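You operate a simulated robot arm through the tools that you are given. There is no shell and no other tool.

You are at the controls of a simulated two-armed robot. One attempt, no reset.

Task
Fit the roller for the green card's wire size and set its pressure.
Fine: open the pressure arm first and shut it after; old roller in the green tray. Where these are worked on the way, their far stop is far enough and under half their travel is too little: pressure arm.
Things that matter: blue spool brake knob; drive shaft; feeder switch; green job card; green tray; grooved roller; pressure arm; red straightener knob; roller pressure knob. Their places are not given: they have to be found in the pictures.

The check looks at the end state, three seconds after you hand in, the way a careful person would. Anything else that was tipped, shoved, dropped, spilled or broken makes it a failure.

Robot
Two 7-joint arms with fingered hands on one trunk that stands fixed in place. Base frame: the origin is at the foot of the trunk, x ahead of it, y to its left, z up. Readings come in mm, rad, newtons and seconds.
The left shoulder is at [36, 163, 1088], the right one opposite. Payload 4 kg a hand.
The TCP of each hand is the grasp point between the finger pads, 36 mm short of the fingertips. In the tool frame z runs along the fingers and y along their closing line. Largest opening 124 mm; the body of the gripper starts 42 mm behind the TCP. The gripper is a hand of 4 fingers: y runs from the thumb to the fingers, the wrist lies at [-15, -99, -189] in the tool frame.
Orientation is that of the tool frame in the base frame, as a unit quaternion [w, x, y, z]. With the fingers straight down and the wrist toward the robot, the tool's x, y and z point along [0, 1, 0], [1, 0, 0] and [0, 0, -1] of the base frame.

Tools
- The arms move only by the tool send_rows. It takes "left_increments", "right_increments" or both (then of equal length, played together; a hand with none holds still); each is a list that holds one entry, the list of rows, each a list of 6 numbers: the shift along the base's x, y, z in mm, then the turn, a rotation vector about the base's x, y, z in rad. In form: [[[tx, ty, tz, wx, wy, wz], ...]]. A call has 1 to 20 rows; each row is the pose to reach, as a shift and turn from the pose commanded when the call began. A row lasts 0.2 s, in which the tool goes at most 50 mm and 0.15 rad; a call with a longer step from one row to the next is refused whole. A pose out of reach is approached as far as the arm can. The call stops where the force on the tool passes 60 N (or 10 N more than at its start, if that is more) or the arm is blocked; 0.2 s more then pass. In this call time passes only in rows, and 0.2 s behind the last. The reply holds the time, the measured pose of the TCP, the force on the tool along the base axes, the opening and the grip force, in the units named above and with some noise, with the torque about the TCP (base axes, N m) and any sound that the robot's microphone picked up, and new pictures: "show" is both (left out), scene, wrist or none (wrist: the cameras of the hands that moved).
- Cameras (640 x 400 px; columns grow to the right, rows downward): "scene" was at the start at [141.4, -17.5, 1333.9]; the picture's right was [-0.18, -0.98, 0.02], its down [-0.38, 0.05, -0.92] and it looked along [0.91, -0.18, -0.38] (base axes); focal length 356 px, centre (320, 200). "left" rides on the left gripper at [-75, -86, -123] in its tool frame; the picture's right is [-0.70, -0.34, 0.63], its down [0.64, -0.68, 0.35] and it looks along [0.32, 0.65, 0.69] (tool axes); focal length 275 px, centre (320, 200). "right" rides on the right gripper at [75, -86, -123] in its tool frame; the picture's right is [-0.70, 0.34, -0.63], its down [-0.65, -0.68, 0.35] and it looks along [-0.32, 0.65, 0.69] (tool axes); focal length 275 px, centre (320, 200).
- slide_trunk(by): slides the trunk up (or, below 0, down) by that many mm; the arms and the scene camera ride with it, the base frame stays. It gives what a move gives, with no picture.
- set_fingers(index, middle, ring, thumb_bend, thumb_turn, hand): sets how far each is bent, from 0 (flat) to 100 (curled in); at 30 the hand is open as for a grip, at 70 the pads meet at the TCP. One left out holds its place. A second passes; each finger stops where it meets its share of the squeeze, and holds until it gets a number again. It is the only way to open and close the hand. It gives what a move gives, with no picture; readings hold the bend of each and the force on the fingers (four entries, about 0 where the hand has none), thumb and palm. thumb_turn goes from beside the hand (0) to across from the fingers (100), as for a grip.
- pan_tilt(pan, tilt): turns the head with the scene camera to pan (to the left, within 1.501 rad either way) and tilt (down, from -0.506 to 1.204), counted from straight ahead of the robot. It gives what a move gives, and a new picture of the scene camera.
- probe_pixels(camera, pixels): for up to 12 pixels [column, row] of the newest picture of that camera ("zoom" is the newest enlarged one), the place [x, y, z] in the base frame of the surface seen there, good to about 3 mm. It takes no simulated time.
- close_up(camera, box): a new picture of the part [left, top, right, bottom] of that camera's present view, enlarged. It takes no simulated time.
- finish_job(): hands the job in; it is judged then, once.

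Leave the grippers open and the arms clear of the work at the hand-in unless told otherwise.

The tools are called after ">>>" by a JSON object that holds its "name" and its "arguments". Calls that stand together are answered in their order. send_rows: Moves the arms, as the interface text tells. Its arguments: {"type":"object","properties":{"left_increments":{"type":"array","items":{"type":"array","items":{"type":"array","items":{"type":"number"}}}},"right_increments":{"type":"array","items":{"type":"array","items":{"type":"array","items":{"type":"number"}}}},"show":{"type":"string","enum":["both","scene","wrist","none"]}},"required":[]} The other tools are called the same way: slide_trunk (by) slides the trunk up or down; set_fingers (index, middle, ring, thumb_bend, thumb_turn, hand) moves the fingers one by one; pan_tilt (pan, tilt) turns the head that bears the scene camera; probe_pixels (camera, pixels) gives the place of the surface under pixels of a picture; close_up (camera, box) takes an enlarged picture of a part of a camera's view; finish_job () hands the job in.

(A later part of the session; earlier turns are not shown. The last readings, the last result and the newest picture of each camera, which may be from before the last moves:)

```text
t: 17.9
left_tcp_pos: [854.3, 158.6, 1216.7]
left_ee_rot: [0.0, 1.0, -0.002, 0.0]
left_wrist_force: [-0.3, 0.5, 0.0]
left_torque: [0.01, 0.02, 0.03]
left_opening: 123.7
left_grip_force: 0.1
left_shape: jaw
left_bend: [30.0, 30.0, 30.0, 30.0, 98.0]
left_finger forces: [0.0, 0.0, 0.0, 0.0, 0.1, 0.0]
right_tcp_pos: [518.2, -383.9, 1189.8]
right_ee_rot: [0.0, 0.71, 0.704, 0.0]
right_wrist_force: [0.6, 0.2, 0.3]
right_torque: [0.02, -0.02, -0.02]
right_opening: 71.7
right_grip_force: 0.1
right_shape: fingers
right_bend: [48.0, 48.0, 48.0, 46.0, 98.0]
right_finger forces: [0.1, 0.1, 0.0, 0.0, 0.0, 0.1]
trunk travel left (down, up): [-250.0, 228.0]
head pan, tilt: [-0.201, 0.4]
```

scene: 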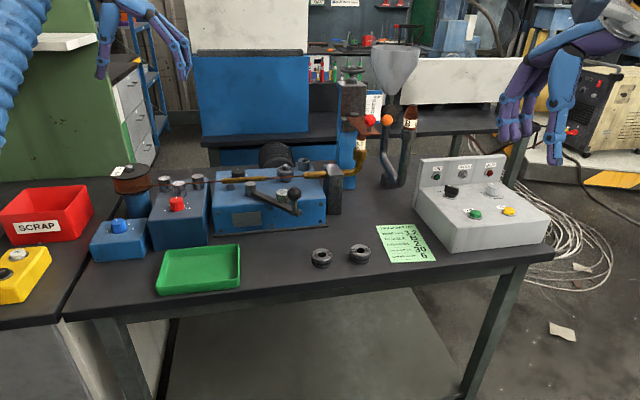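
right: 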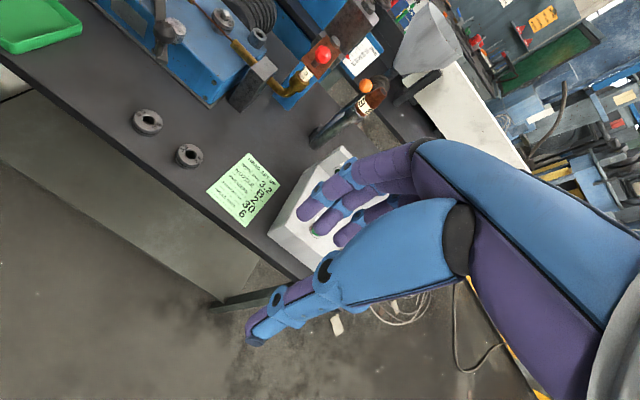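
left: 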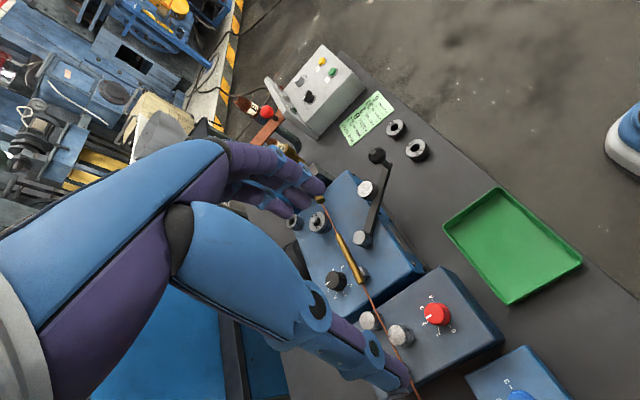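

Yaw done. I'll pre-close the left hand to bend 46, then tilt the fingers forward about 35° while moving to a staging point in front of and above the shaft.

>>> {"name": "set_fingers", "arguments": {"hand": "left", "index": 46, "middle": 46, "ring": 46, "thumb_bend": 46}}

>>> {"name": "send_rows", "arguments": {"left_increments": [[[12, -30, -23, 0, -0.07, 0], [24, -60, -46, 0, -0.14, 0], [36, -90, -69, 0, -0.21, 0], [48, -120, -92, 0, -0.28, 0], [59, -150, -115, 0, -0.35, 0], [71, -180, -138, 0, -0.42, 0], [83, -210, -160, 0, -0.49, 0], [95, -240, -183, 0, -0.56, 0], [106, -267, -207, 0, -0.61, 0]]], "show": "both"}}

```text
t: 18.9
left_tcp_pos: [854.9, 160.0, 1215.1]
left_ee_rot: [0.0, 1.0, 0.0, 0.0]
left_wrist_force: [0.7, -0.8, 0.0]
left_torque: [-0.01, -0.03, -0.02]
left_opening: 74.6
left_grip_force: 0.0
left_shape: fingers
left_bend: [46.0, 46.0, 46.0, 46.0, 98.0]
left_finger forces: [0.0, 0.0, 0.0, 0.0, 0.1, 0.0]
right_tcp_pos: [517.2, -384.0, 1189.3]
right_ee_rot: [-0.001, 0.71, 0.704, -0.001]
right_wrist_force: [-0.1, -0.3, 0.6]
right_torque: [0.0, 0.01, -0.02]
right_opening: 71.3
right_grip_force: 0.1
right_shape: fingers
right_bend: [48.0, 48.0, 48.0, 46.0, 98.0]
right_finger forces: [0.0, 0.0, 0.0, 0.0, 0.0, 0.1]
trunk travel left (down, up): [-250.0, 228.0]
head pan, tilt: [-0.201, 0.4]
```

```text
t: 20.9
left_tcp_pos: [961.6, -108.1, 1007.8]
left_ee_rot: [-0.001, 0.954, 0.001, 0.301]
left_wrist_force: [-0.6, -0.5, 0.2]
left_torque: [0.01, 0.01, 0.01]
left_opening: 74.6
left_grip_force: 0.1
left_shape: fingers
left_bend: [46.0, 46.0, 46.0, 46.0, 98.0]
left_finger forces: [0.0, 0.1, 0.0, 0.1, 0.1, 0.0]
right_tcp_pos: [518.3, -384.3, 1189.1]
right_ee_rot: [-0.001, 0.71, 0.705, 0.0]
right_wrist_force: [0.4, -0.1, 0.0]
right_torque: [0.0, 0.04, -0.01]
right_opening: 71.4
right_grip_force: 0.2
right_shape: fingers
right_bend: [48.0, 48.0, 48.0, 46.0, 98.0]
right_finger forces: [0.1, 0.0, 0.0, 0.0, 0.0, 0.0]
trunk travel left (down, up): [-250.0, 228.0]
head pan, tilt: [-0.201, 0.4]
```

scene: 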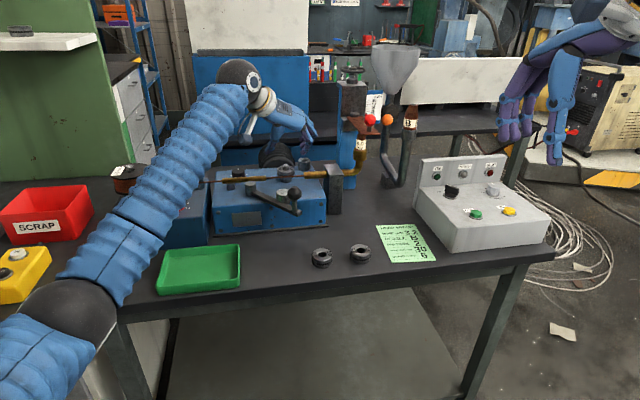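
left: 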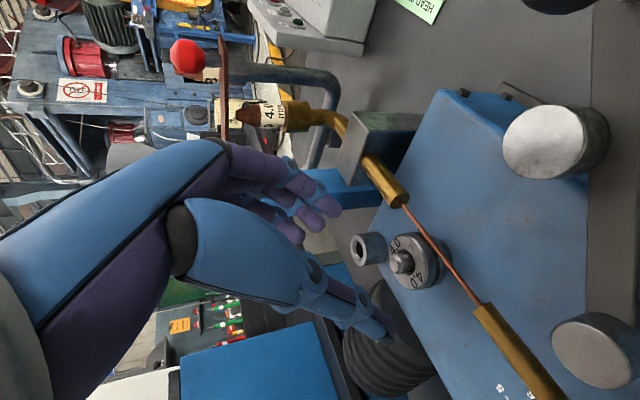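

The left hand reached the staging pose. I'll measure the roller and shaft from this closer view and check the elbow.

>>> {"name": "close_up", "arguments": {"camera": "left", "box": [350, 180, 510, 340]}}

>>> {"name": "probe_pixels", "arguments": {"camera": "zoom", "pixels": [[235, 210], [275, 165], [290, 190], [260, 255], [330, 260], [300, 295], [345, 210], [365, 190], [150, 100], [105, 140], [300, 140], [420, 230]]}}

>>> {"name": "probe_pixels", "arguments": {"camera": "scene", "pixels": [[65, 310], [100, 340], [140, 240], [110, 300]]}}

```text
2.50 times, centred on (430, 260) of left
```

zoom: 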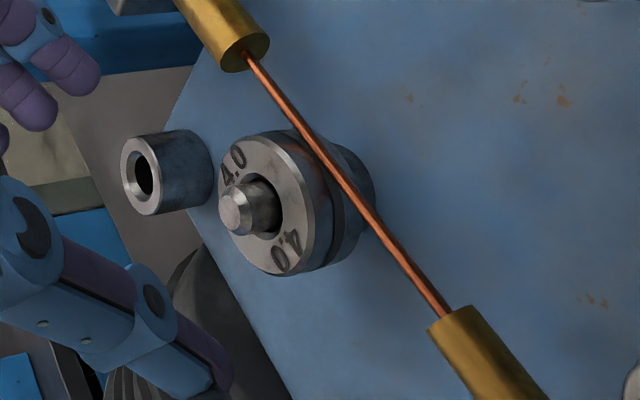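

```text
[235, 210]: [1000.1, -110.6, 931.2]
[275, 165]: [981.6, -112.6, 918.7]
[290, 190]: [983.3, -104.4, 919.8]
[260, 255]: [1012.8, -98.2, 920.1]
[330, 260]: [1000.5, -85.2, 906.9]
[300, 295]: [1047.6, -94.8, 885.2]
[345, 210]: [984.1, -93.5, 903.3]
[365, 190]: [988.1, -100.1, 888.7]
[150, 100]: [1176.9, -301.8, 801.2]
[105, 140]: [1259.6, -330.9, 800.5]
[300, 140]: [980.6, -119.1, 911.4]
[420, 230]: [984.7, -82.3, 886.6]
```

```text
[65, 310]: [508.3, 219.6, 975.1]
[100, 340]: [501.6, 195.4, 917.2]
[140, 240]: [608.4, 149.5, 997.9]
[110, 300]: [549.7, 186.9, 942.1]
```

The tilt makes the three-finger row slope, so the low finger would foul the wire and the box. I want a steeper hand, so I need to know the reach limit. First I'll probe the height of the ribbed motor behind the box.

>>> {"name": "probe_pixels", "arguments": {"camera": "left", "pixels": [[390, 350], [370, 340], [410, 370], [350, 360], [367, 245], [320, 205], [345, 315], [400, 195], [480, 310]]}}

>>> {"name": "probe_pixels", "arguments": {"camera": "scene", "pixels": [[270, 146], [262, 160], [285, 158]]}}

```text
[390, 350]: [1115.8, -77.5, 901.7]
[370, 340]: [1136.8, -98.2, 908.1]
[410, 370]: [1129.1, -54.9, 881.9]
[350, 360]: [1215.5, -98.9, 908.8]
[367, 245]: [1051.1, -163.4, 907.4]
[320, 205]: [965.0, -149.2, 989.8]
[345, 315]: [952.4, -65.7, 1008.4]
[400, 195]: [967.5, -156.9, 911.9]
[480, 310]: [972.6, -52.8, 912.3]
```

```text
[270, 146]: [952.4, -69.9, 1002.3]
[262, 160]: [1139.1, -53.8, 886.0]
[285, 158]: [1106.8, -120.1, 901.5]
```

The motor top is about 909, so there is room at z≥950. I'll test reach by lowering the tilt and moving forward at z≈1000.

>>> {"name": "send_rows", "arguments": {"left_increments": [[[8, 0, 0, 0, 0.06, 0], [16, 0, 0, 0, 0.12, 0], [24, 0, 0, 0, 0.18, 0], [32, 0, -2, 0, 0.24, 0], [37, 0, -4, 0, 0.3, 0], [40, 0, -6, 0, 0.35, 0]]], "show": "both"}}

```text
t: 22.3
left_tcp_pos: [1001.0, -106.2, 1003.1]
left_ee_rot: [0.0, 0.992, 0.0, 0.13]
left_wrist_force: [-0.8, -0.1, -0.1]
left_torque: [-0.03, 0.04, -0.03]
left_opening: 74.9
left_grip_force: 0.0
left_shape: fingers
left_bend: [46.0, 46.0, 46.0, 46.0, 98.0]
left_finger forces: [0.0, 0.1, 0.1, 0.0, 0.1, 0.1]
right_tcp_pos: [517.7, -384.8, 1189.2]
right_ee_rot: [0.0, 0.71, 0.704, -0.001]
right_wrist_force: [0.3, -0.4, 0.8]
right_torque: [0.0, -0.01, 0.0]
right_opening: 71.2
right_grip_force: 0.1
right_shape: fingers
right_bend: [48.0, 48.0, 48.0, 46.0, 98.0]
right_finger forces: [0.1, 0.1, 0.0, 0.1, 0.0, 0.0]
trunk travel left (down, up): [-250.0, 228.0]
head pan, tilt: [-0.201, 0.4]
```

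scene: 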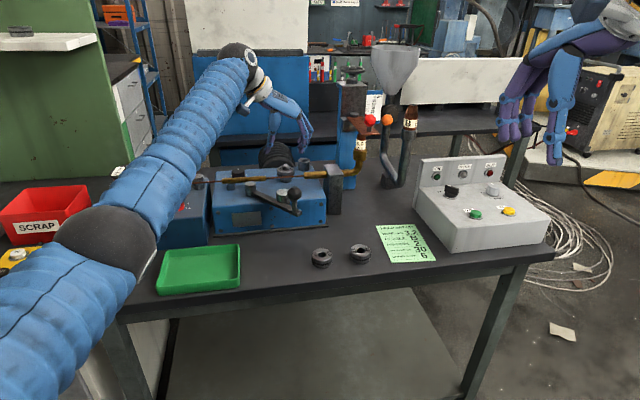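
left: 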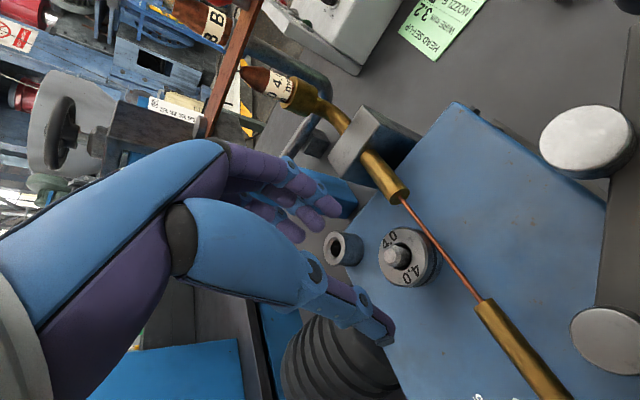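

It reached with only 15° tilt. I'll try fully vertical at this x.

>>> {"name": "send_rows", "arguments": {"left_increments": [[[0, 0, -5, 0, 0.06, 0], [0, 0, -10, 0, 0.13, 0], [0, 0, -15, 0, 0.2, 0], [2, -2, -20, 0, 0.262, 0]]], "show": "both"}}

```text
t: 23.3
left_tcp_pos: [998.6, -104.5, 986.7]
left_ee_rot: [0.0, 1.0, 0.0, 0.031]
left_wrist_force: [1.1, 0.1, -1.0]
left_torque: [-0.02, 0.0, -0.04]
left_opening: 74.9
left_grip_force: 0.1
left_shape: fingers
left_bend: [46.0, 46.0, 46.0, 46.0, 98.0]
left_finger forces: [0.0, 0.1, 0.0, 0.1, 0.0, 0.0]
left hand out of reach, approached as far as the arm can: row 3, 4
right_tcp_pos: [518.3, -384.1, 1188.5]
right_ee_rot: [-0.001, 0.71, 0.704, 0.0]
right_wrist_force: [0.4, 0.1, 0.3]
right_torque: [0.01, 0.02, 0.01]
right_opening: 71.3
right_grip_force: 0.1
right_shape: fingers
right_bend: [48.0, 48.0, 48.0, 46.0, 98.0]
right_finger forces: [0.1, 0.0, 0.0, 0.0, 0.0, 0.0]
trunk travel left (down, up): [-250.0, 228.0]
head pan, tilt: [-0.201, 0.4]
```

scene: 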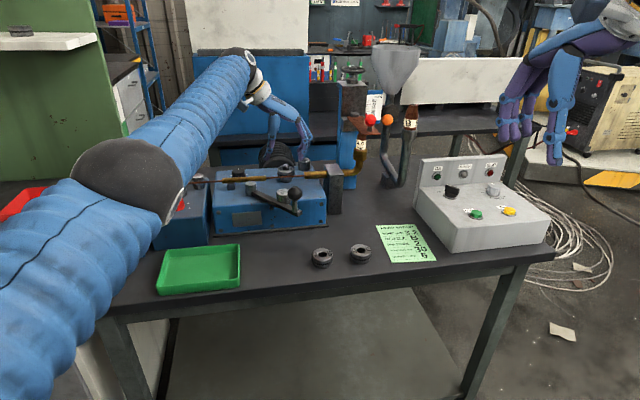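
left: 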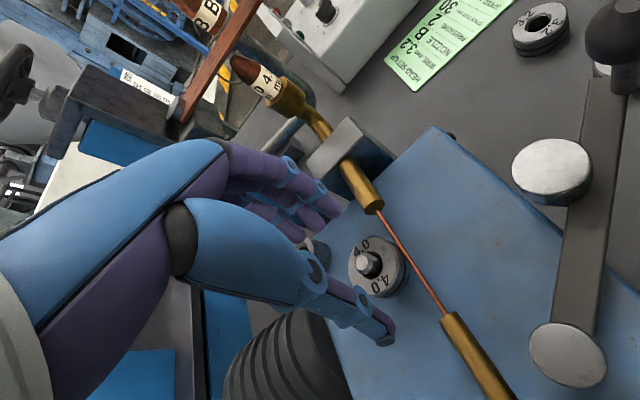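

That is nearly vertical (about 3.5° left) and right at the reach limit. Lower down it will be within reach with a slight tilt. I'll measure where the left fingertips and thumb tip sit relative to the TCP.

>>> {"name": "probe_pixels", "arguments": {"camera": "left", "pixels": [[330, 208], [315, 222], [295, 236], [385, 335], [380, 320], [360, 308], [310, 185], [367, 262], [355, 245], [378, 292], [395, 262], [345, 265]]}}

>>> {"name": "close_up", "arguments": {"camera": "left", "box": [260, 170, 440, 350]}}

>>> {"name": "close_up", "arguments": {"camera": "scene", "box": [210, 60, 370, 220]}}

```text
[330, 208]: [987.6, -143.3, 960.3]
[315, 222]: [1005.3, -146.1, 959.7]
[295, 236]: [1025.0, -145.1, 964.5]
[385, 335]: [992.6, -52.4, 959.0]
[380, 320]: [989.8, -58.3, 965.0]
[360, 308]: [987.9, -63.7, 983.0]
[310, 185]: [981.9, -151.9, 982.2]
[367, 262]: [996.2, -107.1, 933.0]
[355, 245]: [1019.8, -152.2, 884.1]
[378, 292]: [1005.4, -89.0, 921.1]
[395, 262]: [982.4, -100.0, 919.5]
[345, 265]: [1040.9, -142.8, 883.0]
```

```text
2.22 times, centred on (350, 260) of left
```

zoom: 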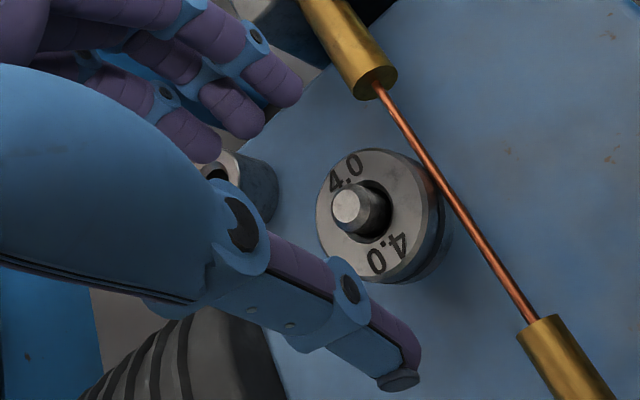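

```text
2.50 times, centred on (290, 140) of scene
```

zoom: 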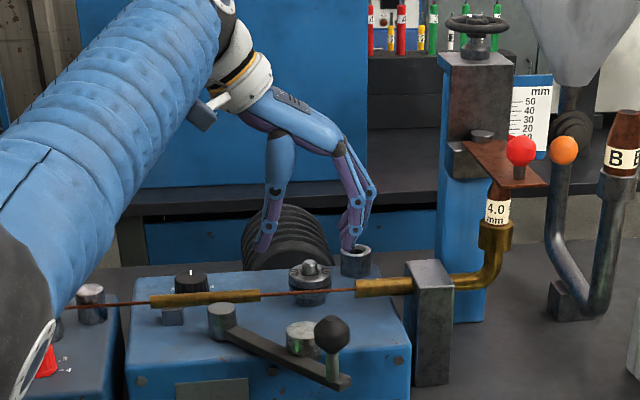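

Fingers sit at about −7, +10 and +28 mm in x from the TCP, with the thumb in line. I'll narrow the opening to about 62 mm, then go down partway with 5° tilt and check alignment.

>>> {"name": "set_fingers", "arguments": {"hand": "left", "index": 50, "middle": 50, "ring": 48, "thumb_bend": 50}}

>>> {"name": "send_rows", "arguments": {"left_increments": [[[-1, 1, -8, 0, -0.045, 0], [-3, 2, -16, 0, -0.09, 0], [-3, 2, -24, 0, -0.09, 0], [-3, 2, -30, 0, -0.09, 0]]], "show": "wrist"}}

>>> {"name": "close_up", "arguments": {"camera": "left", "box": [260, 170, 440, 350]}}

```text
t: 24.3
left_tcp_pos: [998.1, -105.9, 987.4]
left_ee_rot: [0.0, 1.0, 0.001, 0.03]
left_wrist_force: [0.1, -0.1, 0.5]
left_torque: [-0.04, -0.03, -0.01]
left_opening: 62.5
left_grip_force: 0.2
left_shape: fingers
left_bend: [50.0, 50.0, 48.0, 50.0, 98.0]
left_finger forces: [0.0, 0.0, 0.0, 0.0, 0.1, 0.0]
right_tcp_pos: [517.9, -384.8, 1188.7]
right_ee_rot: [-0.001, 0.71, 0.704, 0.0]
right_wrist_force: [-0.6, 0.4, -1.0]
right_torque: [-0.01, -0.01, -0.03]
right_opening: 71.1
right_grip_force: 0.1
right_shape: fingers
right_bend: [48.0, 48.0, 48.0, 46.0, 98.0]
right_finger forces: [0.0, 0.0, 0.0, 0.1, 0.0, 0.0]
trunk travel left (down, up): [-250.0, 228.0]
head pan, tilt: [-0.201, 0.4]
```

```text
t: 25.3
left_tcp_pos: [995.8, -102.7, 956.8]
left_ee_rot: [0.0, 0.997, 0.0, 0.075]
left_wrist_force: [0.4, 0.1, -0.2]
left_torque: [0.0, 0.01, -0.01]
left_opening: 62.2
left_grip_force: 0.0
left_shape: fingers
left_bend: [50.0, 50.0, 48.0, 50.0, 98.0]
left_finger forces: [0.0, 0.1, 0.1, 0.1, 0.1, 0.0]
right_tcp_pos: [517.5, -385.0, 1188.5]
right_ee_rot: [0.0, 0.71, 0.705, -0.001]
right_wrist_force: [-0.2, 0.0, 0.2]
right_torque: [0.0, 0.0, 0.01]
right_opening: 71.2
right_grip_force: 0.0
right_shape: fingers
right_bend: [48.0, 48.0, 48.0, 46.0, 98.0]
right_finger forces: [0.0, 0.0, 0.1, 0.0, 0.0, 0.0]
trunk travel left (down, up): [-250.0, 228.0]
head pan, tilt: [-0.201, 0.4]
```

left: 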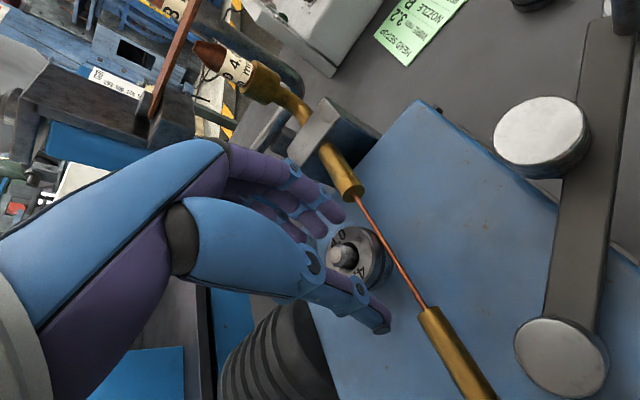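

```text
2.22 times, centred on (350, 260) of left
```

zoom: 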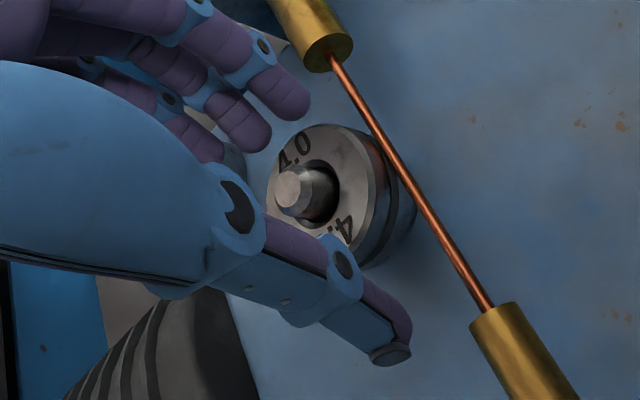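

The TCP is at (996,-103,957). I'll correct by (+4,−5) and lower to about z 926.

>>> {"name": "send_rows", "arguments": {"left_increments": [[[2, -3, 0, 0, 0, 0], [4, -5, -5, 0, 0, 0], [4, -5, -13, 0, 0, 0], [4, -5, -21, 0, 0, 0], [4, -5, -27, 0, 0, 0], [4, -5, -31, 0, 0, 0]]], "show": "wrist"}}

>>> {"name": "close_up", "arguments": {"camera": "left", "box": [260, 170, 440, 350]}}

>>> {"name": "close_up", "arguments": {"camera": "scene", "box": [230, 110, 330, 210]}}

```text
t: 26.7
left_tcp_pos: [1000.1, -108.7, 928.6]
left_ee_rot: [0.0, 0.997, -0.001, 0.076]
left_wrist_force: [0.8, 0.2, 6.5]
left_torque: [-0.26, -0.01, 0.03]
left_opening: 62.4
left_grip_force: 2.9
left_shape: fingers
left_bend: [50.0, 50.0, 48.0, 50.0, 98.0]
left_finger forces: [5.7, 0.0, 0.0, 0.0, 0.3, 0.0]
right_tcp_pos: [517.1, -384.2, 1189.6]
right_ee_rot: [0.0, 0.709, 0.705, 0.001]
right_wrist_force: [0.3, -0.3, -0.2]
right_torque: [0.02, 0.01, 0.0]
right_opening: 71.2
right_grip_force: 0.0
right_shape: fingers
right_bend: [48.0, 48.0, 48.0, 46.0, 98.0]
right_finger forces: [0.0, 0.0, 0.1, 0.0, 0.0, 0.0]
trunk travel left (down, up): [-250.0, 228.0]
head pan, tilt: [-0.201, 0.4]
```

left: 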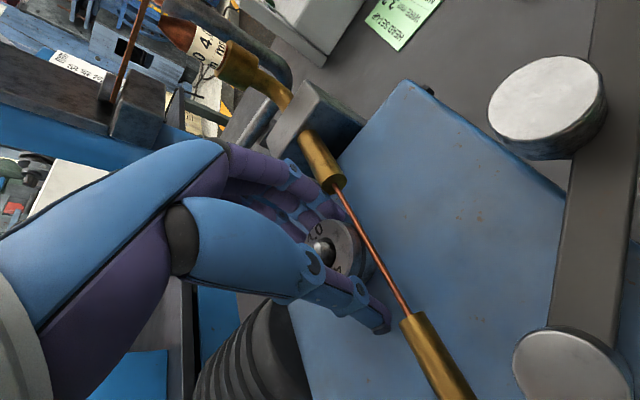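

```text
2.22 times, centred on (350, 260) of left
```

zoom: 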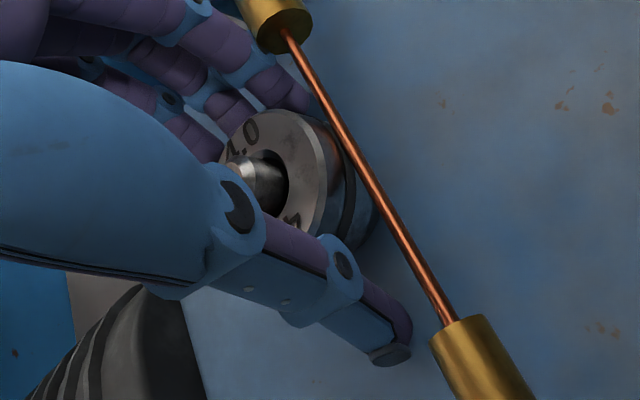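

```text
4.00 times, centred on (280, 160) of scene
```

zoom: 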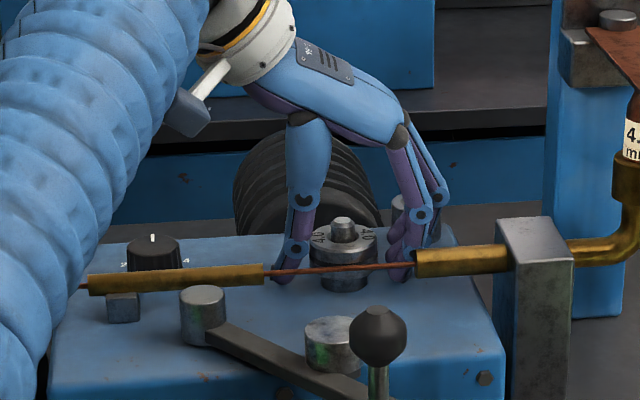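

There's a 6 N upward contact on the index tip. I'll probe to see what it touches.

>>> {"name": "close_up", "arguments": {"camera": "left", "box": [300, 170, 380, 250]}}

>>> {"name": "probe_pixels", "arguments": {"camera": "zoom", "pixels": [[280, 200], [305, 230], [330, 255], [230, 150], [300, 130], [345, 140], [400, 250], [440, 300], [240, 290], [310, 400]]}}

>>> {"name": "probe_pixels", "arguments": {"camera": "scene", "pixels": [[300, 178], [299, 173], [270, 178], [272, 174], [306, 175], [286, 167], [284, 179]]}}

```text
5.00 times, centred on (340, 210) of left
```

zoom: 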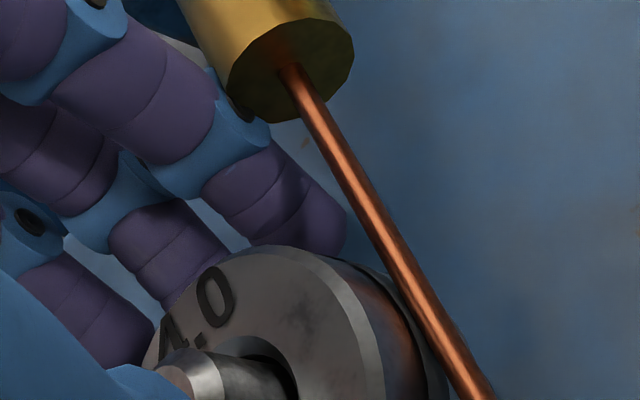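

```text
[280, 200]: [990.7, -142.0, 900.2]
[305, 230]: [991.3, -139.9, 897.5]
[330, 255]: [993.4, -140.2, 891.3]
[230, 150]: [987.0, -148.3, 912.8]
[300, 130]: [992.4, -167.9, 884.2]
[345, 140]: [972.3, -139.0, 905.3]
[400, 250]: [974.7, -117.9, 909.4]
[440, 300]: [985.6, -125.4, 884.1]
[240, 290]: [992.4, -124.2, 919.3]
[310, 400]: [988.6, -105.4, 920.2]
```

```text
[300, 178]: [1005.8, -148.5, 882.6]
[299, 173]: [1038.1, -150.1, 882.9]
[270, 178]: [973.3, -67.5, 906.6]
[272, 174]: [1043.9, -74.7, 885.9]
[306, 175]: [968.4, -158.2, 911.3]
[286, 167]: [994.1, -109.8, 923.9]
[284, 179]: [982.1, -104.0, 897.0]
```

The index tip is just touching the box top. I'll raise 5 mm and close index, middle and thumb onto the roller, leaving the ring finger open.

>>> {"name": "send_rows", "arguments": {"left_increments": [[[0, 0, 3, 0, 0, 0], [0, 1, 5, 0, 0, 0]]], "show": "none"}}

>>> {"name": "set_fingers", "arguments": {"hand": "left", "index": 59, "middle": 59, "thumb_bend": 59}}

>>> {"name": "close_up", "arguments": {"camera": "left", "box": [260, 170, 440, 350]}}

>>> {"name": "close_up", "arguments": {"camera": "scene", "box": [250, 130, 320, 200]}}

```text
t: 27.3
left_tcp_pos: [999.0, -107.7, 930.8]
left_ee_rot: [0.0, 0.997, 0.0, 0.075]
left_wrist_force: [0.1, 0.1, -0.8]
left_torque: [-0.02, -0.03, -0.03]
left_opening: 62.4
left_grip_force: 0.1
left_shape: fingers
left_bend: [50.0, 50.0, 48.0, 50.0, 98.0]
left_finger forces: [0.1, 0.0, 0.1, 0.0, 0.0, 0.0]
right_tcp_pos: [516.7, -384.0, 1189.2]
right_ee_rot: [0.0, 0.709, 0.705, 0.0]
right_wrist_force: [0.4, -0.8, -0.3]
right_torque: [0.01, -0.02, -0.01]
right_opening: 71.3
right_grip_force: 0.0
right_shape: fingers
right_bend: [48.0, 48.0, 48.0, 46.0, 98.0]
right_finger forces: [0.0, 0.0, 0.1, 0.0, 0.0, 0.0]
trunk travel left (down, up): [-250.0, 228.0]
head pan, tilt: [-0.201, 0.4]
```

```text
t: 28.3
left_tcp_pos: [999.8, -106.6, 931.9]
left_ee_rot: [0.0, 0.997, 0.0, 0.075]
left_wrist_force: [0.0, 3.1, 2.2]
left_torque: [-0.03, 0.02, -0.03]
left_opening: 51.5
left_grip_force: 8.4
left_shape: fingers
left_bend: [55.0, 57.0, 48.0, 56.0, 97.0]
left_finger forces: [4.3, 2.6, 0.1, 0.1, 10.0, 0.0]
right_tcp_pos: [516.0, -384.8, 1189.2]
right_ee_rot: [0.0, 0.709, 0.705, -0.001]
right_wrist_force: [0.7, -0.3, -0.3]
right_torque: [0.01, 0.0, 0.01]
right_opening: 71.1
right_grip_force: 0.1
right_shape: fingers
right_bend: [48.0, 48.0, 48.0, 46.0, 98.0]
right_finger forces: [0.1, 0.1, 0.1, 0.0, 0.0, 0.0]
trunk travel left (down, up): [-250.0, 228.0]
head pan, tilt: [-0.201, 0.4]
```

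```text
2.22 times, centred on (350, 260) of left
```

zoom: 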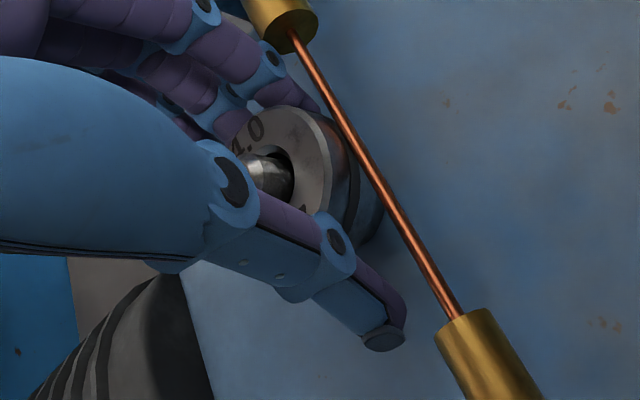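

```text
5.71 times, centred on (285, 165) of scene
```

zoom: 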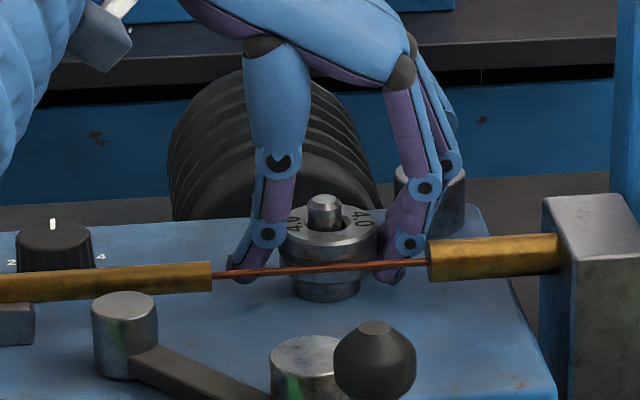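

The grip is on (8 N). I'll squeeze a bit more, then lift 45 mm straight up.

>>> {"name": "set_fingers", "arguments": {"hand": "left", "index": 63, "middle": 63, "thumb_bend": 63}}

>>> {"name": "send_rows", "arguments": {"left_increments": [[[0, 0, 6, 0, 0, 0], [0, 0, 12, 0, 0, 0], [0, 0, 20, 0, 0, 0], [0, 0, 28, 0, 0, 0], [0, 0, 36, 0, 0, 0], [0, 0, 44, 0, 0, 0]]], "show": "both"}}

>>> {"name": "close_up", "arguments": {"camera": "left", "box": [260, 170, 440, 350]}}

>>> {"name": "close_up", "arguments": {"camera": "scene", "box": [240, 110, 330, 200]}}

```text
t: 29.3
left_tcp_pos: [998.9, -107.1, 931.8]
left_ee_rot: [0.0, 0.997, 0.001, 0.075]
left_wrist_force: [1.6, 4.6, 5.9]
left_torque: [-0.1, -0.04, -0.03]
left_opening: 51.3
left_grip_force: 15.8
left_shape: fingers
left_bend: [56.0, 58.0, 48.0, 57.0, 97.0]
left_finger forces: [6.8, 6.3, 0.0, 0.1, 18.5, 0.1]
right_tcp_pos: [518.7, -383.6, 1188.9]
right_ee_rot: [0.0, 0.71, 0.704, 0.0]
right_wrist_force: [0.3, -0.7, -0.2]
right_torque: [0.0, 0.01, -0.01]
right_opening: 71.3
right_grip_force: 0.1
right_shape: fingers
right_bend: [48.0, 48.0, 48.0, 46.0, 98.0]
right_finger forces: [0.0, 0.0, 0.0, 0.1, 0.2, 0.0]
trunk travel left (down, up): [-250.0, 228.0]
head pan, tilt: [-0.201, 0.4]
```

```text
t: 30.7
left_tcp_pos: [1000.0, -108.2, 975.0]
left_ee_rot: [0.0, 0.997, 0.0, 0.075]
left_wrist_force: [-0.5, 0.5, -1.5]
left_torque: [0.0, -0.02, -0.05]
left_opening: 48.9
left_grip_force: 15.5
left_shape: fingers
left_bend: [56.0, 58.0, 48.0, 58.0, 96.0]
left_finger forces: [8.2, 7.2, 0.0, 0.0, 15.8, 0.0]
right_tcp_pos: [517.5, -383.3, 1188.2]
right_ee_rot: [-0.001, 0.709, 0.705, -0.001]
right_wrist_force: [0.3, -0.1, -0.2]
right_torque: [-0.01, -0.02, -0.02]
right_opening: 71.4
right_grip_force: 0.0
right_shape: fingers
right_bend: [48.0, 48.0, 48.0, 46.0, 98.0]
right_finger forces: [0.1, 0.0, 0.0, 0.1, 0.0, 0.0]
trunk travel left (down, up): [-250.0, 228.0]
head pan, tilt: [-0.201, 0.4]
```

scene: 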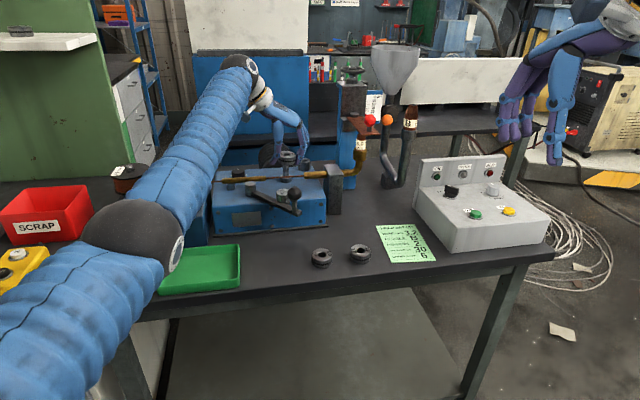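
left: 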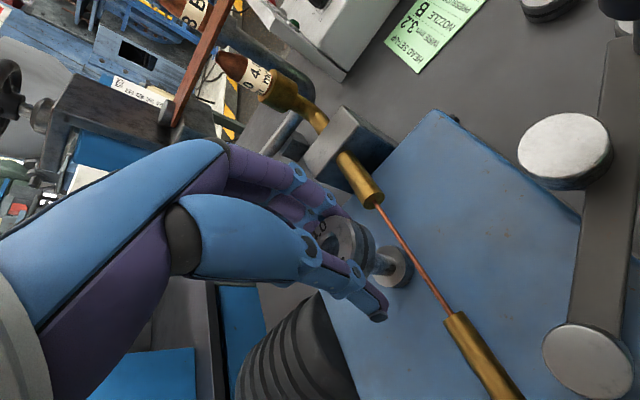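

```text
2.22 times, centred on (350, 260) of left
```

zoom: 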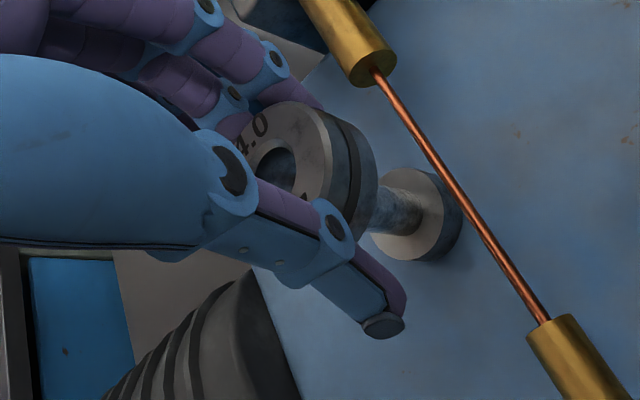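

```text
4.44 times, centred on (285, 155) of scene
```

zoom: 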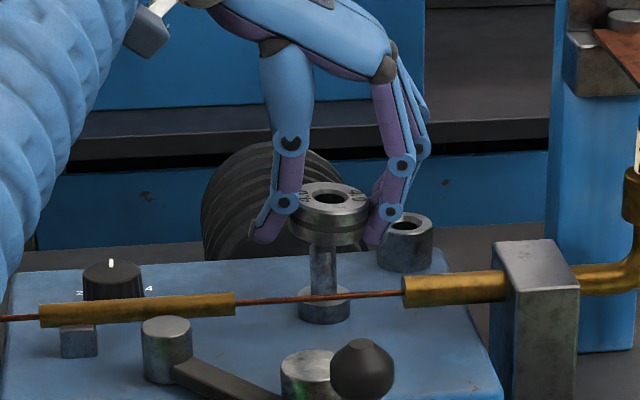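

The old roller is off the shaft. I'll rise another 40 mm, then carry it over to the green tray centre (about 770,98).

>>> {"name": "send_rows", "arguments": {"left_increments": [[[0, 0, 20, 0, 0, 0], [0, 0, 40, 0, 0, 0], [-15, 13, 45, 0, 0, 0], [-45, 40, 45, 0, 0, 0], [-75, 67, 45, 0, 0, 0], [-105, 94, 45, 0, 0, 0], [-135, 121, 45, 0, 0, 0], [-165, 148, 45, 0, 0, 0], [-195, 175, 45, 0, 0, 0], [-215, 195, 45, 0, 0, 0], [-230, 206, 45, 0, 0, 0]]], "show": "both"}}

```text
t: 33.1
left_tcp_pos: [769.5, 99.3, 1020.9]
left_ee_rot: [0.0, 0.997, 0.001, 0.075]
left_wrist_force: [-0.7, -0.5, -2.2]
left_torque: [0.0, -0.01, 0.01]
left_opening: 48.7
left_grip_force: 15.6
left_shape: fingers
left_bend: [56.0, 58.0, 48.0, 58.0, 96.0]
left_finger forces: [7.9, 7.3, 0.0, 0.1, 15.5, 0.0]
right_tcp_pos: [517.9, -383.5, 1188.8]
right_ee_rot: [-0.001, 0.709, 0.705, 0.0]
right_wrist_force: [-0.3, -0.5, 0.2]
right_torque: [0.02, -0.01, 0.0]
right_opening: 71.2
right_grip_force: 0.0
right_shape: fingers
right_bend: [48.0, 48.0, 48.0, 46.0, 98.0]
right_finger forces: [0.2, 0.0, 0.1, 0.1, 0.1, 0.0]
trunk travel left (down, up): [-250.0, 228.0]
head pan, tilt: [-0.201, 0.4]
```

scene: 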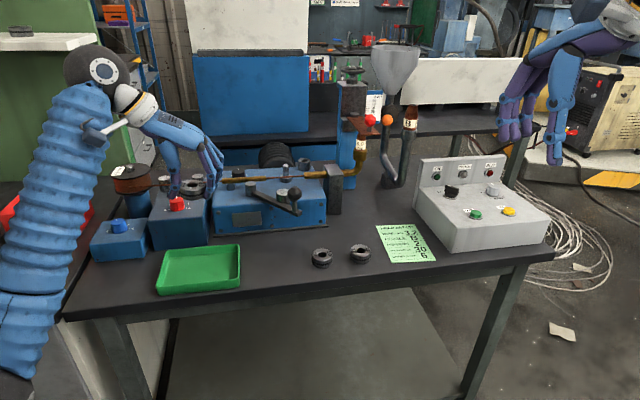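
left: 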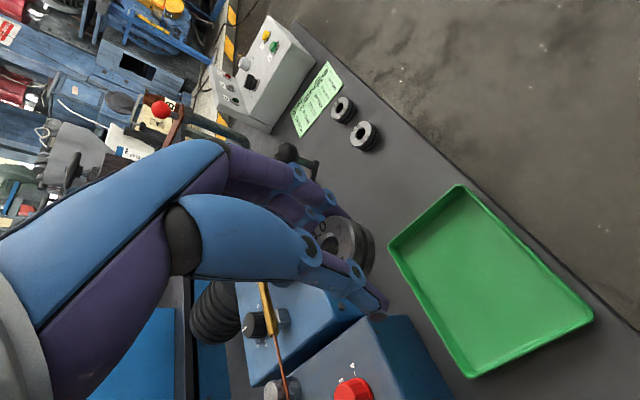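

I'll probe the tray corners and the left forearm and elbow to make sure it's clear of the scrap bin on the way down.

>>> {"name": "probe_pixels", "arguments": {"camera": "left", "pixels": [[460, 186], [592, 320], [470, 376], [390, 248], [480, 270], [440, 255], [510, 320]]}}

>>> {"name": "pan_tilt", "arguments": {"pan": 0.35, "tilt": 0.6}}

```text
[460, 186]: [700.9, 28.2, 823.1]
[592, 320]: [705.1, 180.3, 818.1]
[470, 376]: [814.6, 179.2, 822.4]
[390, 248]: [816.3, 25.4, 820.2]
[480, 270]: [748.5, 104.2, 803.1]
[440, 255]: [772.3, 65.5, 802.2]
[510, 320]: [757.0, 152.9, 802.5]
```

```text
t: 34.0
left_tcp_pos: [769.6, 98.3, 1020.2]
left_ee_rot: [0.0, 0.997, 0.0, 0.075]
left_wrist_force: [-0.5, 0.2, -2.3]
left_torque: [-0.01, 0.01, -0.02]
left_opening: 48.8
left_grip_force: 15.5
left_shape: fingers
left_bend: [56.0, 58.0, 48.0, 58.0, 96.0]
left_finger forces: [7.9, 7.3, 0.0, 0.1, 15.4, 0.0]
right_tcp_pos: [517.9, -383.5, 1188.3]
right_ee_rot: [0.0, 0.71, 0.705, -0.001]
right_wrist_force: [0.3, -0.3, 0.2]
right_torque: [0.01, 0.03, 0.01]
right_opening: 71.2
right_grip_force: 0.1
right_shape: fingers
right_bend: [48.0, 48.0, 48.0, 46.0, 98.0]
right_finger forces: [0.0, 0.1, 0.0, 0.0, 0.0, 0.0]
trunk travel left (down, up): [-250.0, 228.0]
head pan, tilt: [0.351, 0.6]
```

scene: 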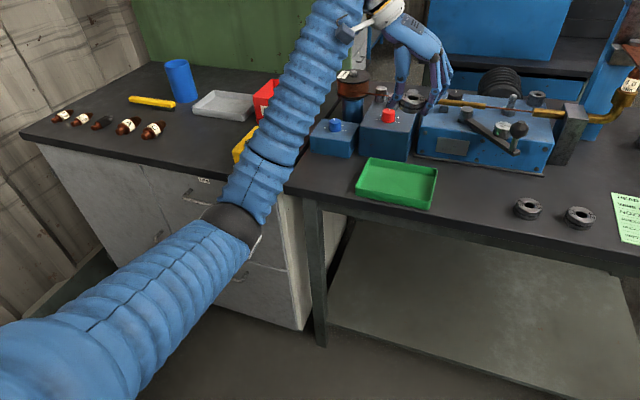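

The tray spans x 703–815 and y 27–180, centre (759,103). I'll check the forearm height over the left cabinet.

>>> {"name": "probe_pixels", "arguments": {"camera": "scene", "pixels": [[230, 215], [255, 195], [275, 155], [300, 110], [245, 145], [268, 95], [330, 40]]}}

```text
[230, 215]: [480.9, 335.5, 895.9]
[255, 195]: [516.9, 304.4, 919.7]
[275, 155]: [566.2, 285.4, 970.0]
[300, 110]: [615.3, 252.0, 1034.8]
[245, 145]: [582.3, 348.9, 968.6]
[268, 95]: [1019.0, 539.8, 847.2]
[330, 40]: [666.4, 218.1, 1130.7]
```

The forearm has room. I'll lower the roller into the tray at (758,103), stopping near z≈852.

>>> {"name": "send_rows", "arguments": {"left_increments": [[[-6, 2, -35, 0, 0, 0], [-11, 4, -70, 0, 0, 0], [-11, 4, -105, 0, 0, 0], [-11, 4, -135, 0, 0, 0], [-11, 4, -155, 0, 0, 0], [-11, 4, -168, 0, 0, 0]]], "show": "both"}}

```text
t: 35.4
left_tcp_pos: [758.2, 103.0, 853.5]
left_ee_rot: [0.0, 0.997, 0.0, 0.075]
left_wrist_force: [0.9, 0.1, -0.7]
left_torque: [0.02, 0.02, 0.0]
left_opening: 48.6
left_grip_force: 15.1
left_shape: fingers
left_bend: [56.0, 58.0, 48.0, 58.0, 96.0]
left_finger forces: [7.8, 7.3, 0.1, 0.1, 15.4, 0.0]
right_tcp_pos: [517.3, -385.3, 1188.1]
right_ee_rot: [0.0, 0.709, 0.705, 0.0]
right_wrist_force: [0.2, 1.0, 0.0]
right_torque: [0.02, 0.03, -0.01]
right_opening: 71.1
right_grip_force: 0.1
right_shape: fingers
right_bend: [48.0, 48.0, 48.0, 46.0, 98.0]
right_finger forces: [0.1, 0.0, 0.1, 0.1, 0.0, 0.0]
trunk travel left (down, up): [-250.0, 228.0]
head pan, tilt: [0.351, 0.6]
```

scene: 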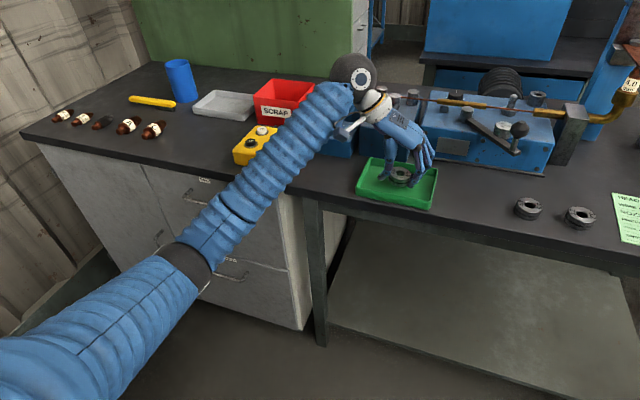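
left: 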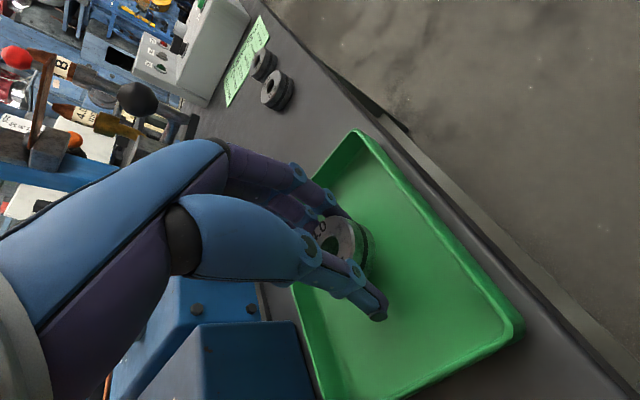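

I'll lower a further 7 mm to reduce the drop, watching force.

>>> {"name": "send_rows", "arguments": {"left_increments": [[[0, 0, -3, 0, 0, 0], [0, 0, -6, 0, 0, 0], [0, 0, -8, 0, 0, 0]]], "show": "none"}}

>>> {"name": "close_up", "arguments": {"camera": "scene", "box": [340, 120, 460, 220]}}

```text
t: 36.2
left_tcp_pos: [758.1, 102.6, 846.9]
left_ee_rot: [0.0, 0.997, -0.001, 0.077]
left_wrist_force: [1.1, 1.1, 15.2]
left_torque: [-0.46, 0.17, -0.01]
left_opening: 48.4
left_grip_force: 26.2
left_shape: fingers
left_bend: [56.0, 58.0, 48.0, 58.0, 96.0]
left_finger forces: [27.7, 7.1, 0.1, 0.0, 17.6, 0.0]
right_tcp_pos: [516.8, -384.1, 1190.0]
right_ee_rot: [0.0, 0.71, 0.704, -0.001]
right_wrist_force: [-0.6, -0.1, -0.1]
right_torque: [0.03, -0.02, 0.03]
right_opening: 71.4
right_grip_force: 0.0
right_shape: fingers
right_bend: [48.0, 48.0, 48.0, 46.0, 98.0]
right_finger forces: [0.1, 0.1, 0.0, 0.0, 0.0, 0.0]
trunk travel left (down, up): [-250.0, 228.0]
head pan, tilt: [0.351, 0.6]
```

```text
4.00 times, centred on (400, 170) of scene
```

zoom: 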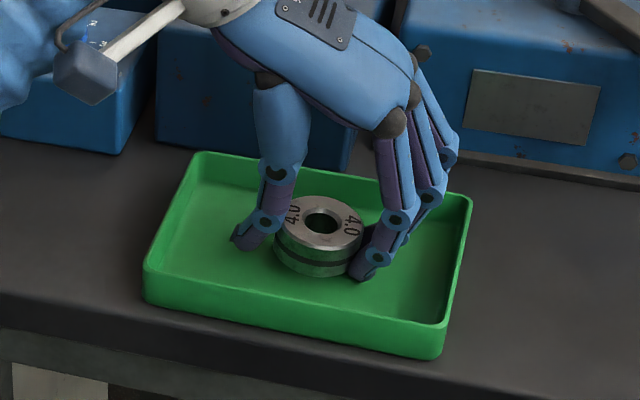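

The index tip touches the tray floor and the roller is just above it. I'll raise 3 mm, then release.

>>> {"name": "send_rows", "arguments": {"left_increments": [[[0, 0, 2, 0, 0, 0], [0, 0, 3.5, 0, 0, 0]]], "show": "none"}}

>>> {"name": "set_fingers", "arguments": {"hand": "left", "index": 52, "middle": 52, "thumb_bend": 50}}

>>> {"name": "close_up", "arguments": {"camera": "scene", "box": [340, 120, 460, 220]}}

```text
t: 36.8
left_tcp_pos: [757.2, 103.6, 847.6]
left_ee_rot: [0.0, 0.997, 0.0, 0.075]
left_wrist_force: [0.5, -0.2, 6.1]
left_torque: [-0.24, 0.02, 0.03]
left_opening: 48.5
left_grip_force: 20.2
left_shape: fingers
left_bend: [56.0, 58.0, 48.0, 58.0, 96.0]
left_finger forces: [17.5, 7.2, 0.0, 0.0, 16.5, 0.1]
right_tcp_pos: [516.7, -386.1, 1189.5]
right_ee_rot: [-0.001, 0.709, 0.705, 0.0]
right_wrist_force: [0.0, 0.6, 0.7]
right_torque: [0.0, -0.03, 0.02]
right_opening: 71.5
right_grip_force: 0.2
right_shape: fingers
right_bend: [48.0, 48.0, 48.0, 46.0, 98.0]
right_finger forces: [0.0, 0.1, 0.0, 0.0, 0.0, 0.1]
trunk travel left (down, up): [-250.0, 228.0]
head pan, tilt: [0.351, 0.6]
```

```text
t: 37.8
left_tcp_pos: [757.7, 101.8, 849.1]
left_ee_rot: [0.0, 0.997, 0.0, 0.076]
left_wrist_force: [-0.4, 0.9, 0.0]
left_torque: [0.02, 0.0, 0.01]
left_opening: 58.7
left_grip_force: 0.1
left_shape: fingers
left_bend: [52.0, 52.0, 48.0, 50.0, 97.0]
left_finger forces: [0.0, 0.0, 0.0, 0.0, 0.0, 0.0]
right_tcp_pos: [516.2, -384.3, 1188.9]
right_ee_rot: [-0.001, 0.709, 0.705, 0.0]
right_wrist_force: [-0.2, -0.1, 0.1]
right_torque: [-0.02, 0.0, -0.01]
right_opening: 71.3
right_grip_force: 0.1
right_shape: fingers
right_bend: [48.0, 48.0, 48.0, 46.0, 98.0]
right_finger forces: [0.1, 0.0, 0.0, 0.1, 0.0, 0.0]
trunk travel left (down, up): [-250.0, 228.0]
head pan, tilt: [0.351, 0.6]
```

```text
4.00 times, centred on (400, 170) of scene
```

zoom: 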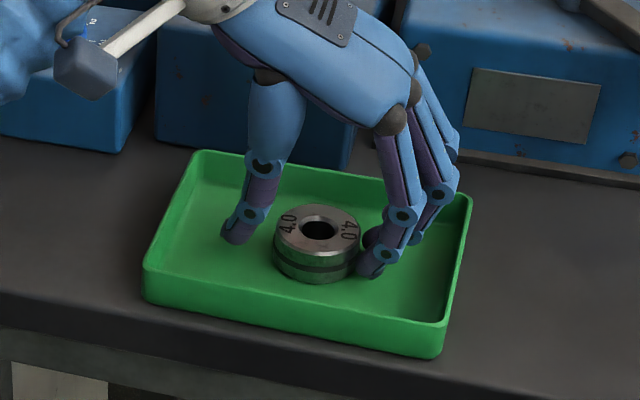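

The old roller is flat in the tray. I'll lift well clear and travel over to the 3.2 roller near (740,-248).

>>> {"name": "send_rows", "arguments": {"left_increments": [[[0, 0, 20, 0, 0, 0], [0, 0, 60, 0, 0, 0], [0, 0, 100, 0, 0, 0], [0, 0, 140, 0, 0, 0], [0, -15, 180, 0, 0, 0], [-2, -50, 190, 0, 0, 0], [-4, -90, 190, 0, 0, 0], [-6, -130, 190, 0, 0, 0], [-8, -170, 190, 0, 0, 0], [-10, -210, 190, 0, 0, 0], [-12, -250, 190, 0, 0, 0], [-14, -290, 190, 0, 0, 0], [-16, -325, 170, 0, 0, 0], [-18, -350, 150, 0, 0, 0]]], "show": "both"}}

```text
t: 40.8
left_tcp_pos: [740.2, -248.5, 997.6]
left_ee_rot: [-0.001, 0.997, -0.001, 0.075]
left_wrist_force: [0.9, -0.7, 0.3]
left_torque: [0.05, -0.01, 0.0]
left_opening: 58.9
left_grip_force: 0.0
left_shape: fingers
left_bend: [52.0, 52.0, 48.0, 50.0, 97.0]
left_finger forces: [0.1, 0.0, 0.0, 0.1, 0.0, 0.0]
right_tcp_pos: [518.3, -384.5, 1188.0]
right_ee_rot: [-0.001, 0.71, 0.705, -0.001]
right_wrist_force: [1.1, -0.3, -0.1]
right_torque: [0.01, -0.01, -0.02]
right_opening: 71.3
right_grip_force: 0.0
right_shape: fingers
right_bend: [48.0, 48.0, 48.0, 46.0, 98.0]
right_finger forces: [0.0, 0.0, 0.1, 0.0, 0.0, 0.0]
trunk travel left (down, up): [-250.0, 228.0]
head pan, tilt: [0.351, 0.6]
```

scene: 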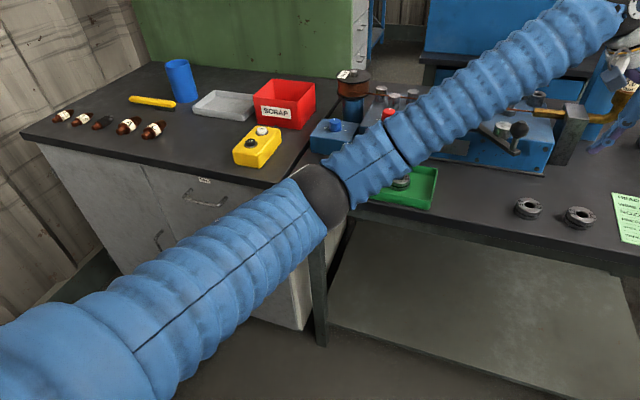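
left: 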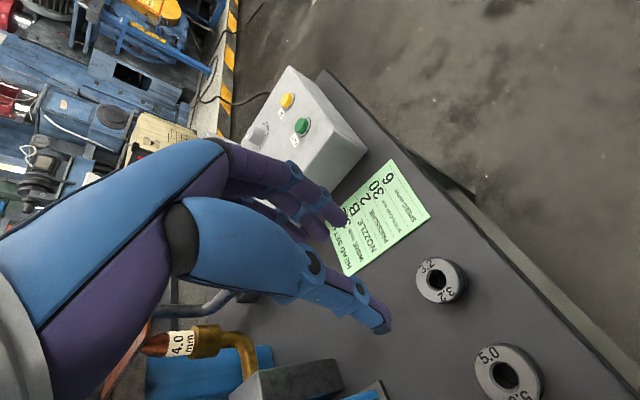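

I'll pin down the 3.2 roller's position in the left camera.

>>> {"name": "close_up", "arguments": {"camera": "left", "box": [400, 240, 480, 320]}}

>>> {"name": "probe_pixels", "arguments": {"camera": "zoom", "pixels": [[160, 200], [300, 130], [350, 250], [230, 290], [280, 190], [240, 120], [345, 200], [270, 290], [165, 150], [500, 200]]}}

```text
5.00 times, centred on (440, 280) of left
```

zoom: 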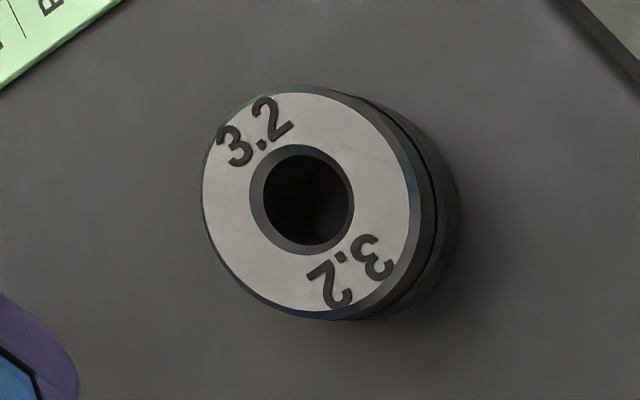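

```text
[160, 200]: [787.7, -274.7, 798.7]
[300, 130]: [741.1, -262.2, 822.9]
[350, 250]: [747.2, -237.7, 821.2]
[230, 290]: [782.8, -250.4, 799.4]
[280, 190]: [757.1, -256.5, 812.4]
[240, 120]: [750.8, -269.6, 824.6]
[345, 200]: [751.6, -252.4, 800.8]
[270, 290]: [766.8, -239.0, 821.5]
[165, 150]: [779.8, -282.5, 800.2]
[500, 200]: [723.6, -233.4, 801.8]
```

The 3.2 roller centre works out at (749,-249), top z≈822. I'll open slightly and go down over it, TCP (746,-249), to z≈846.

>>> {"name": "set_fingers", "arguments": {"hand": "left", "index": 49, "middle": 49, "ring": 45, "thumb_bend": 49}}

>>> {"name": "send_rows", "arguments": {"left_increments": [[[3, 0, -30, 0, 0, 0], [6, 0, -60, 0, 0, 0], [6, 0, -90, 0, 0, 0], [6, 0, -110, 0, 0, 0]]], "show": "wrist"}}

```text
t: 41.8
left_tcp_pos: [740.1, -249.5, 997.6]
left_ee_rot: [0.0, 0.997, 0.001, 0.074]
left_wrist_force: [0.0, 0.5, 0.1]
left_torque: [0.01, -0.01, 0.0]
left_opening: 65.0
left_grip_force: 0.0
left_shape: fingers
left_bend: [49.0, 49.0, 45.0, 49.0, 97.0]
left_finger forces: [0.0, 0.1, 0.0, 0.0, 0.0, 0.0]
right_tcp_pos: [518.1, -384.4, 1189.1]
right_ee_rot: [0.0, 0.709, 0.705, 0.0]
right_wrist_force: [-0.4, -0.3, 1.2]
right_torque: [-0.01, 0.05, 0.0]
right_opening: 71.0
right_grip_force: 0.1
right_shape: fingers
right_bend: [48.0, 48.0, 48.0, 46.0, 98.0]
right_finger forces: [0.0, 0.0, 0.1, 0.1, 0.0, 0.0]
trunk travel left (down, up): [-250.0, 228.0]
head pan, tilt: [0.351, 0.6]
```

```text
t: 42.8
left_tcp_pos: [745.7, -248.3, 888.2]
left_ee_rot: [-0.001, 0.997, 0.0, 0.075]
left_wrist_force: [0.3, -0.7, 0.5]
left_torque: [-0.03, 0.0, 0.0]
left_opening: 64.8
left_grip_force: 0.0
left_shape: fingers
left_bend: [49.0, 49.0, 45.0, 49.0, 97.0]
left_finger forces: [0.0, 0.0, 0.1, 0.0, 0.1, 0.0]
right_tcp_pos: [516.6, -384.2, 1189.8]
right_ee_rot: [0.0, 0.709, 0.705, -0.001]
right_wrist_force: [0.6, 0.5, 0.6]
right_torque: [0.0, 0.04, 0.01]
right_opening: 71.1
right_grip_force: 0.1
right_shape: fingers
right_bend: [48.0, 48.0, 48.0, 46.0, 98.0]
right_finger forces: [0.0, 0.0, 0.0, 0.0, 0.0, 0.1]
trunk travel left (down, up): [-250.0, 228.0]
head pan, tilt: [0.351, 0.6]
```

left: 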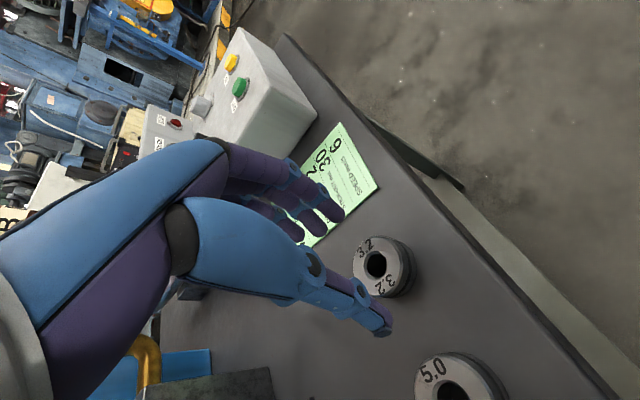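

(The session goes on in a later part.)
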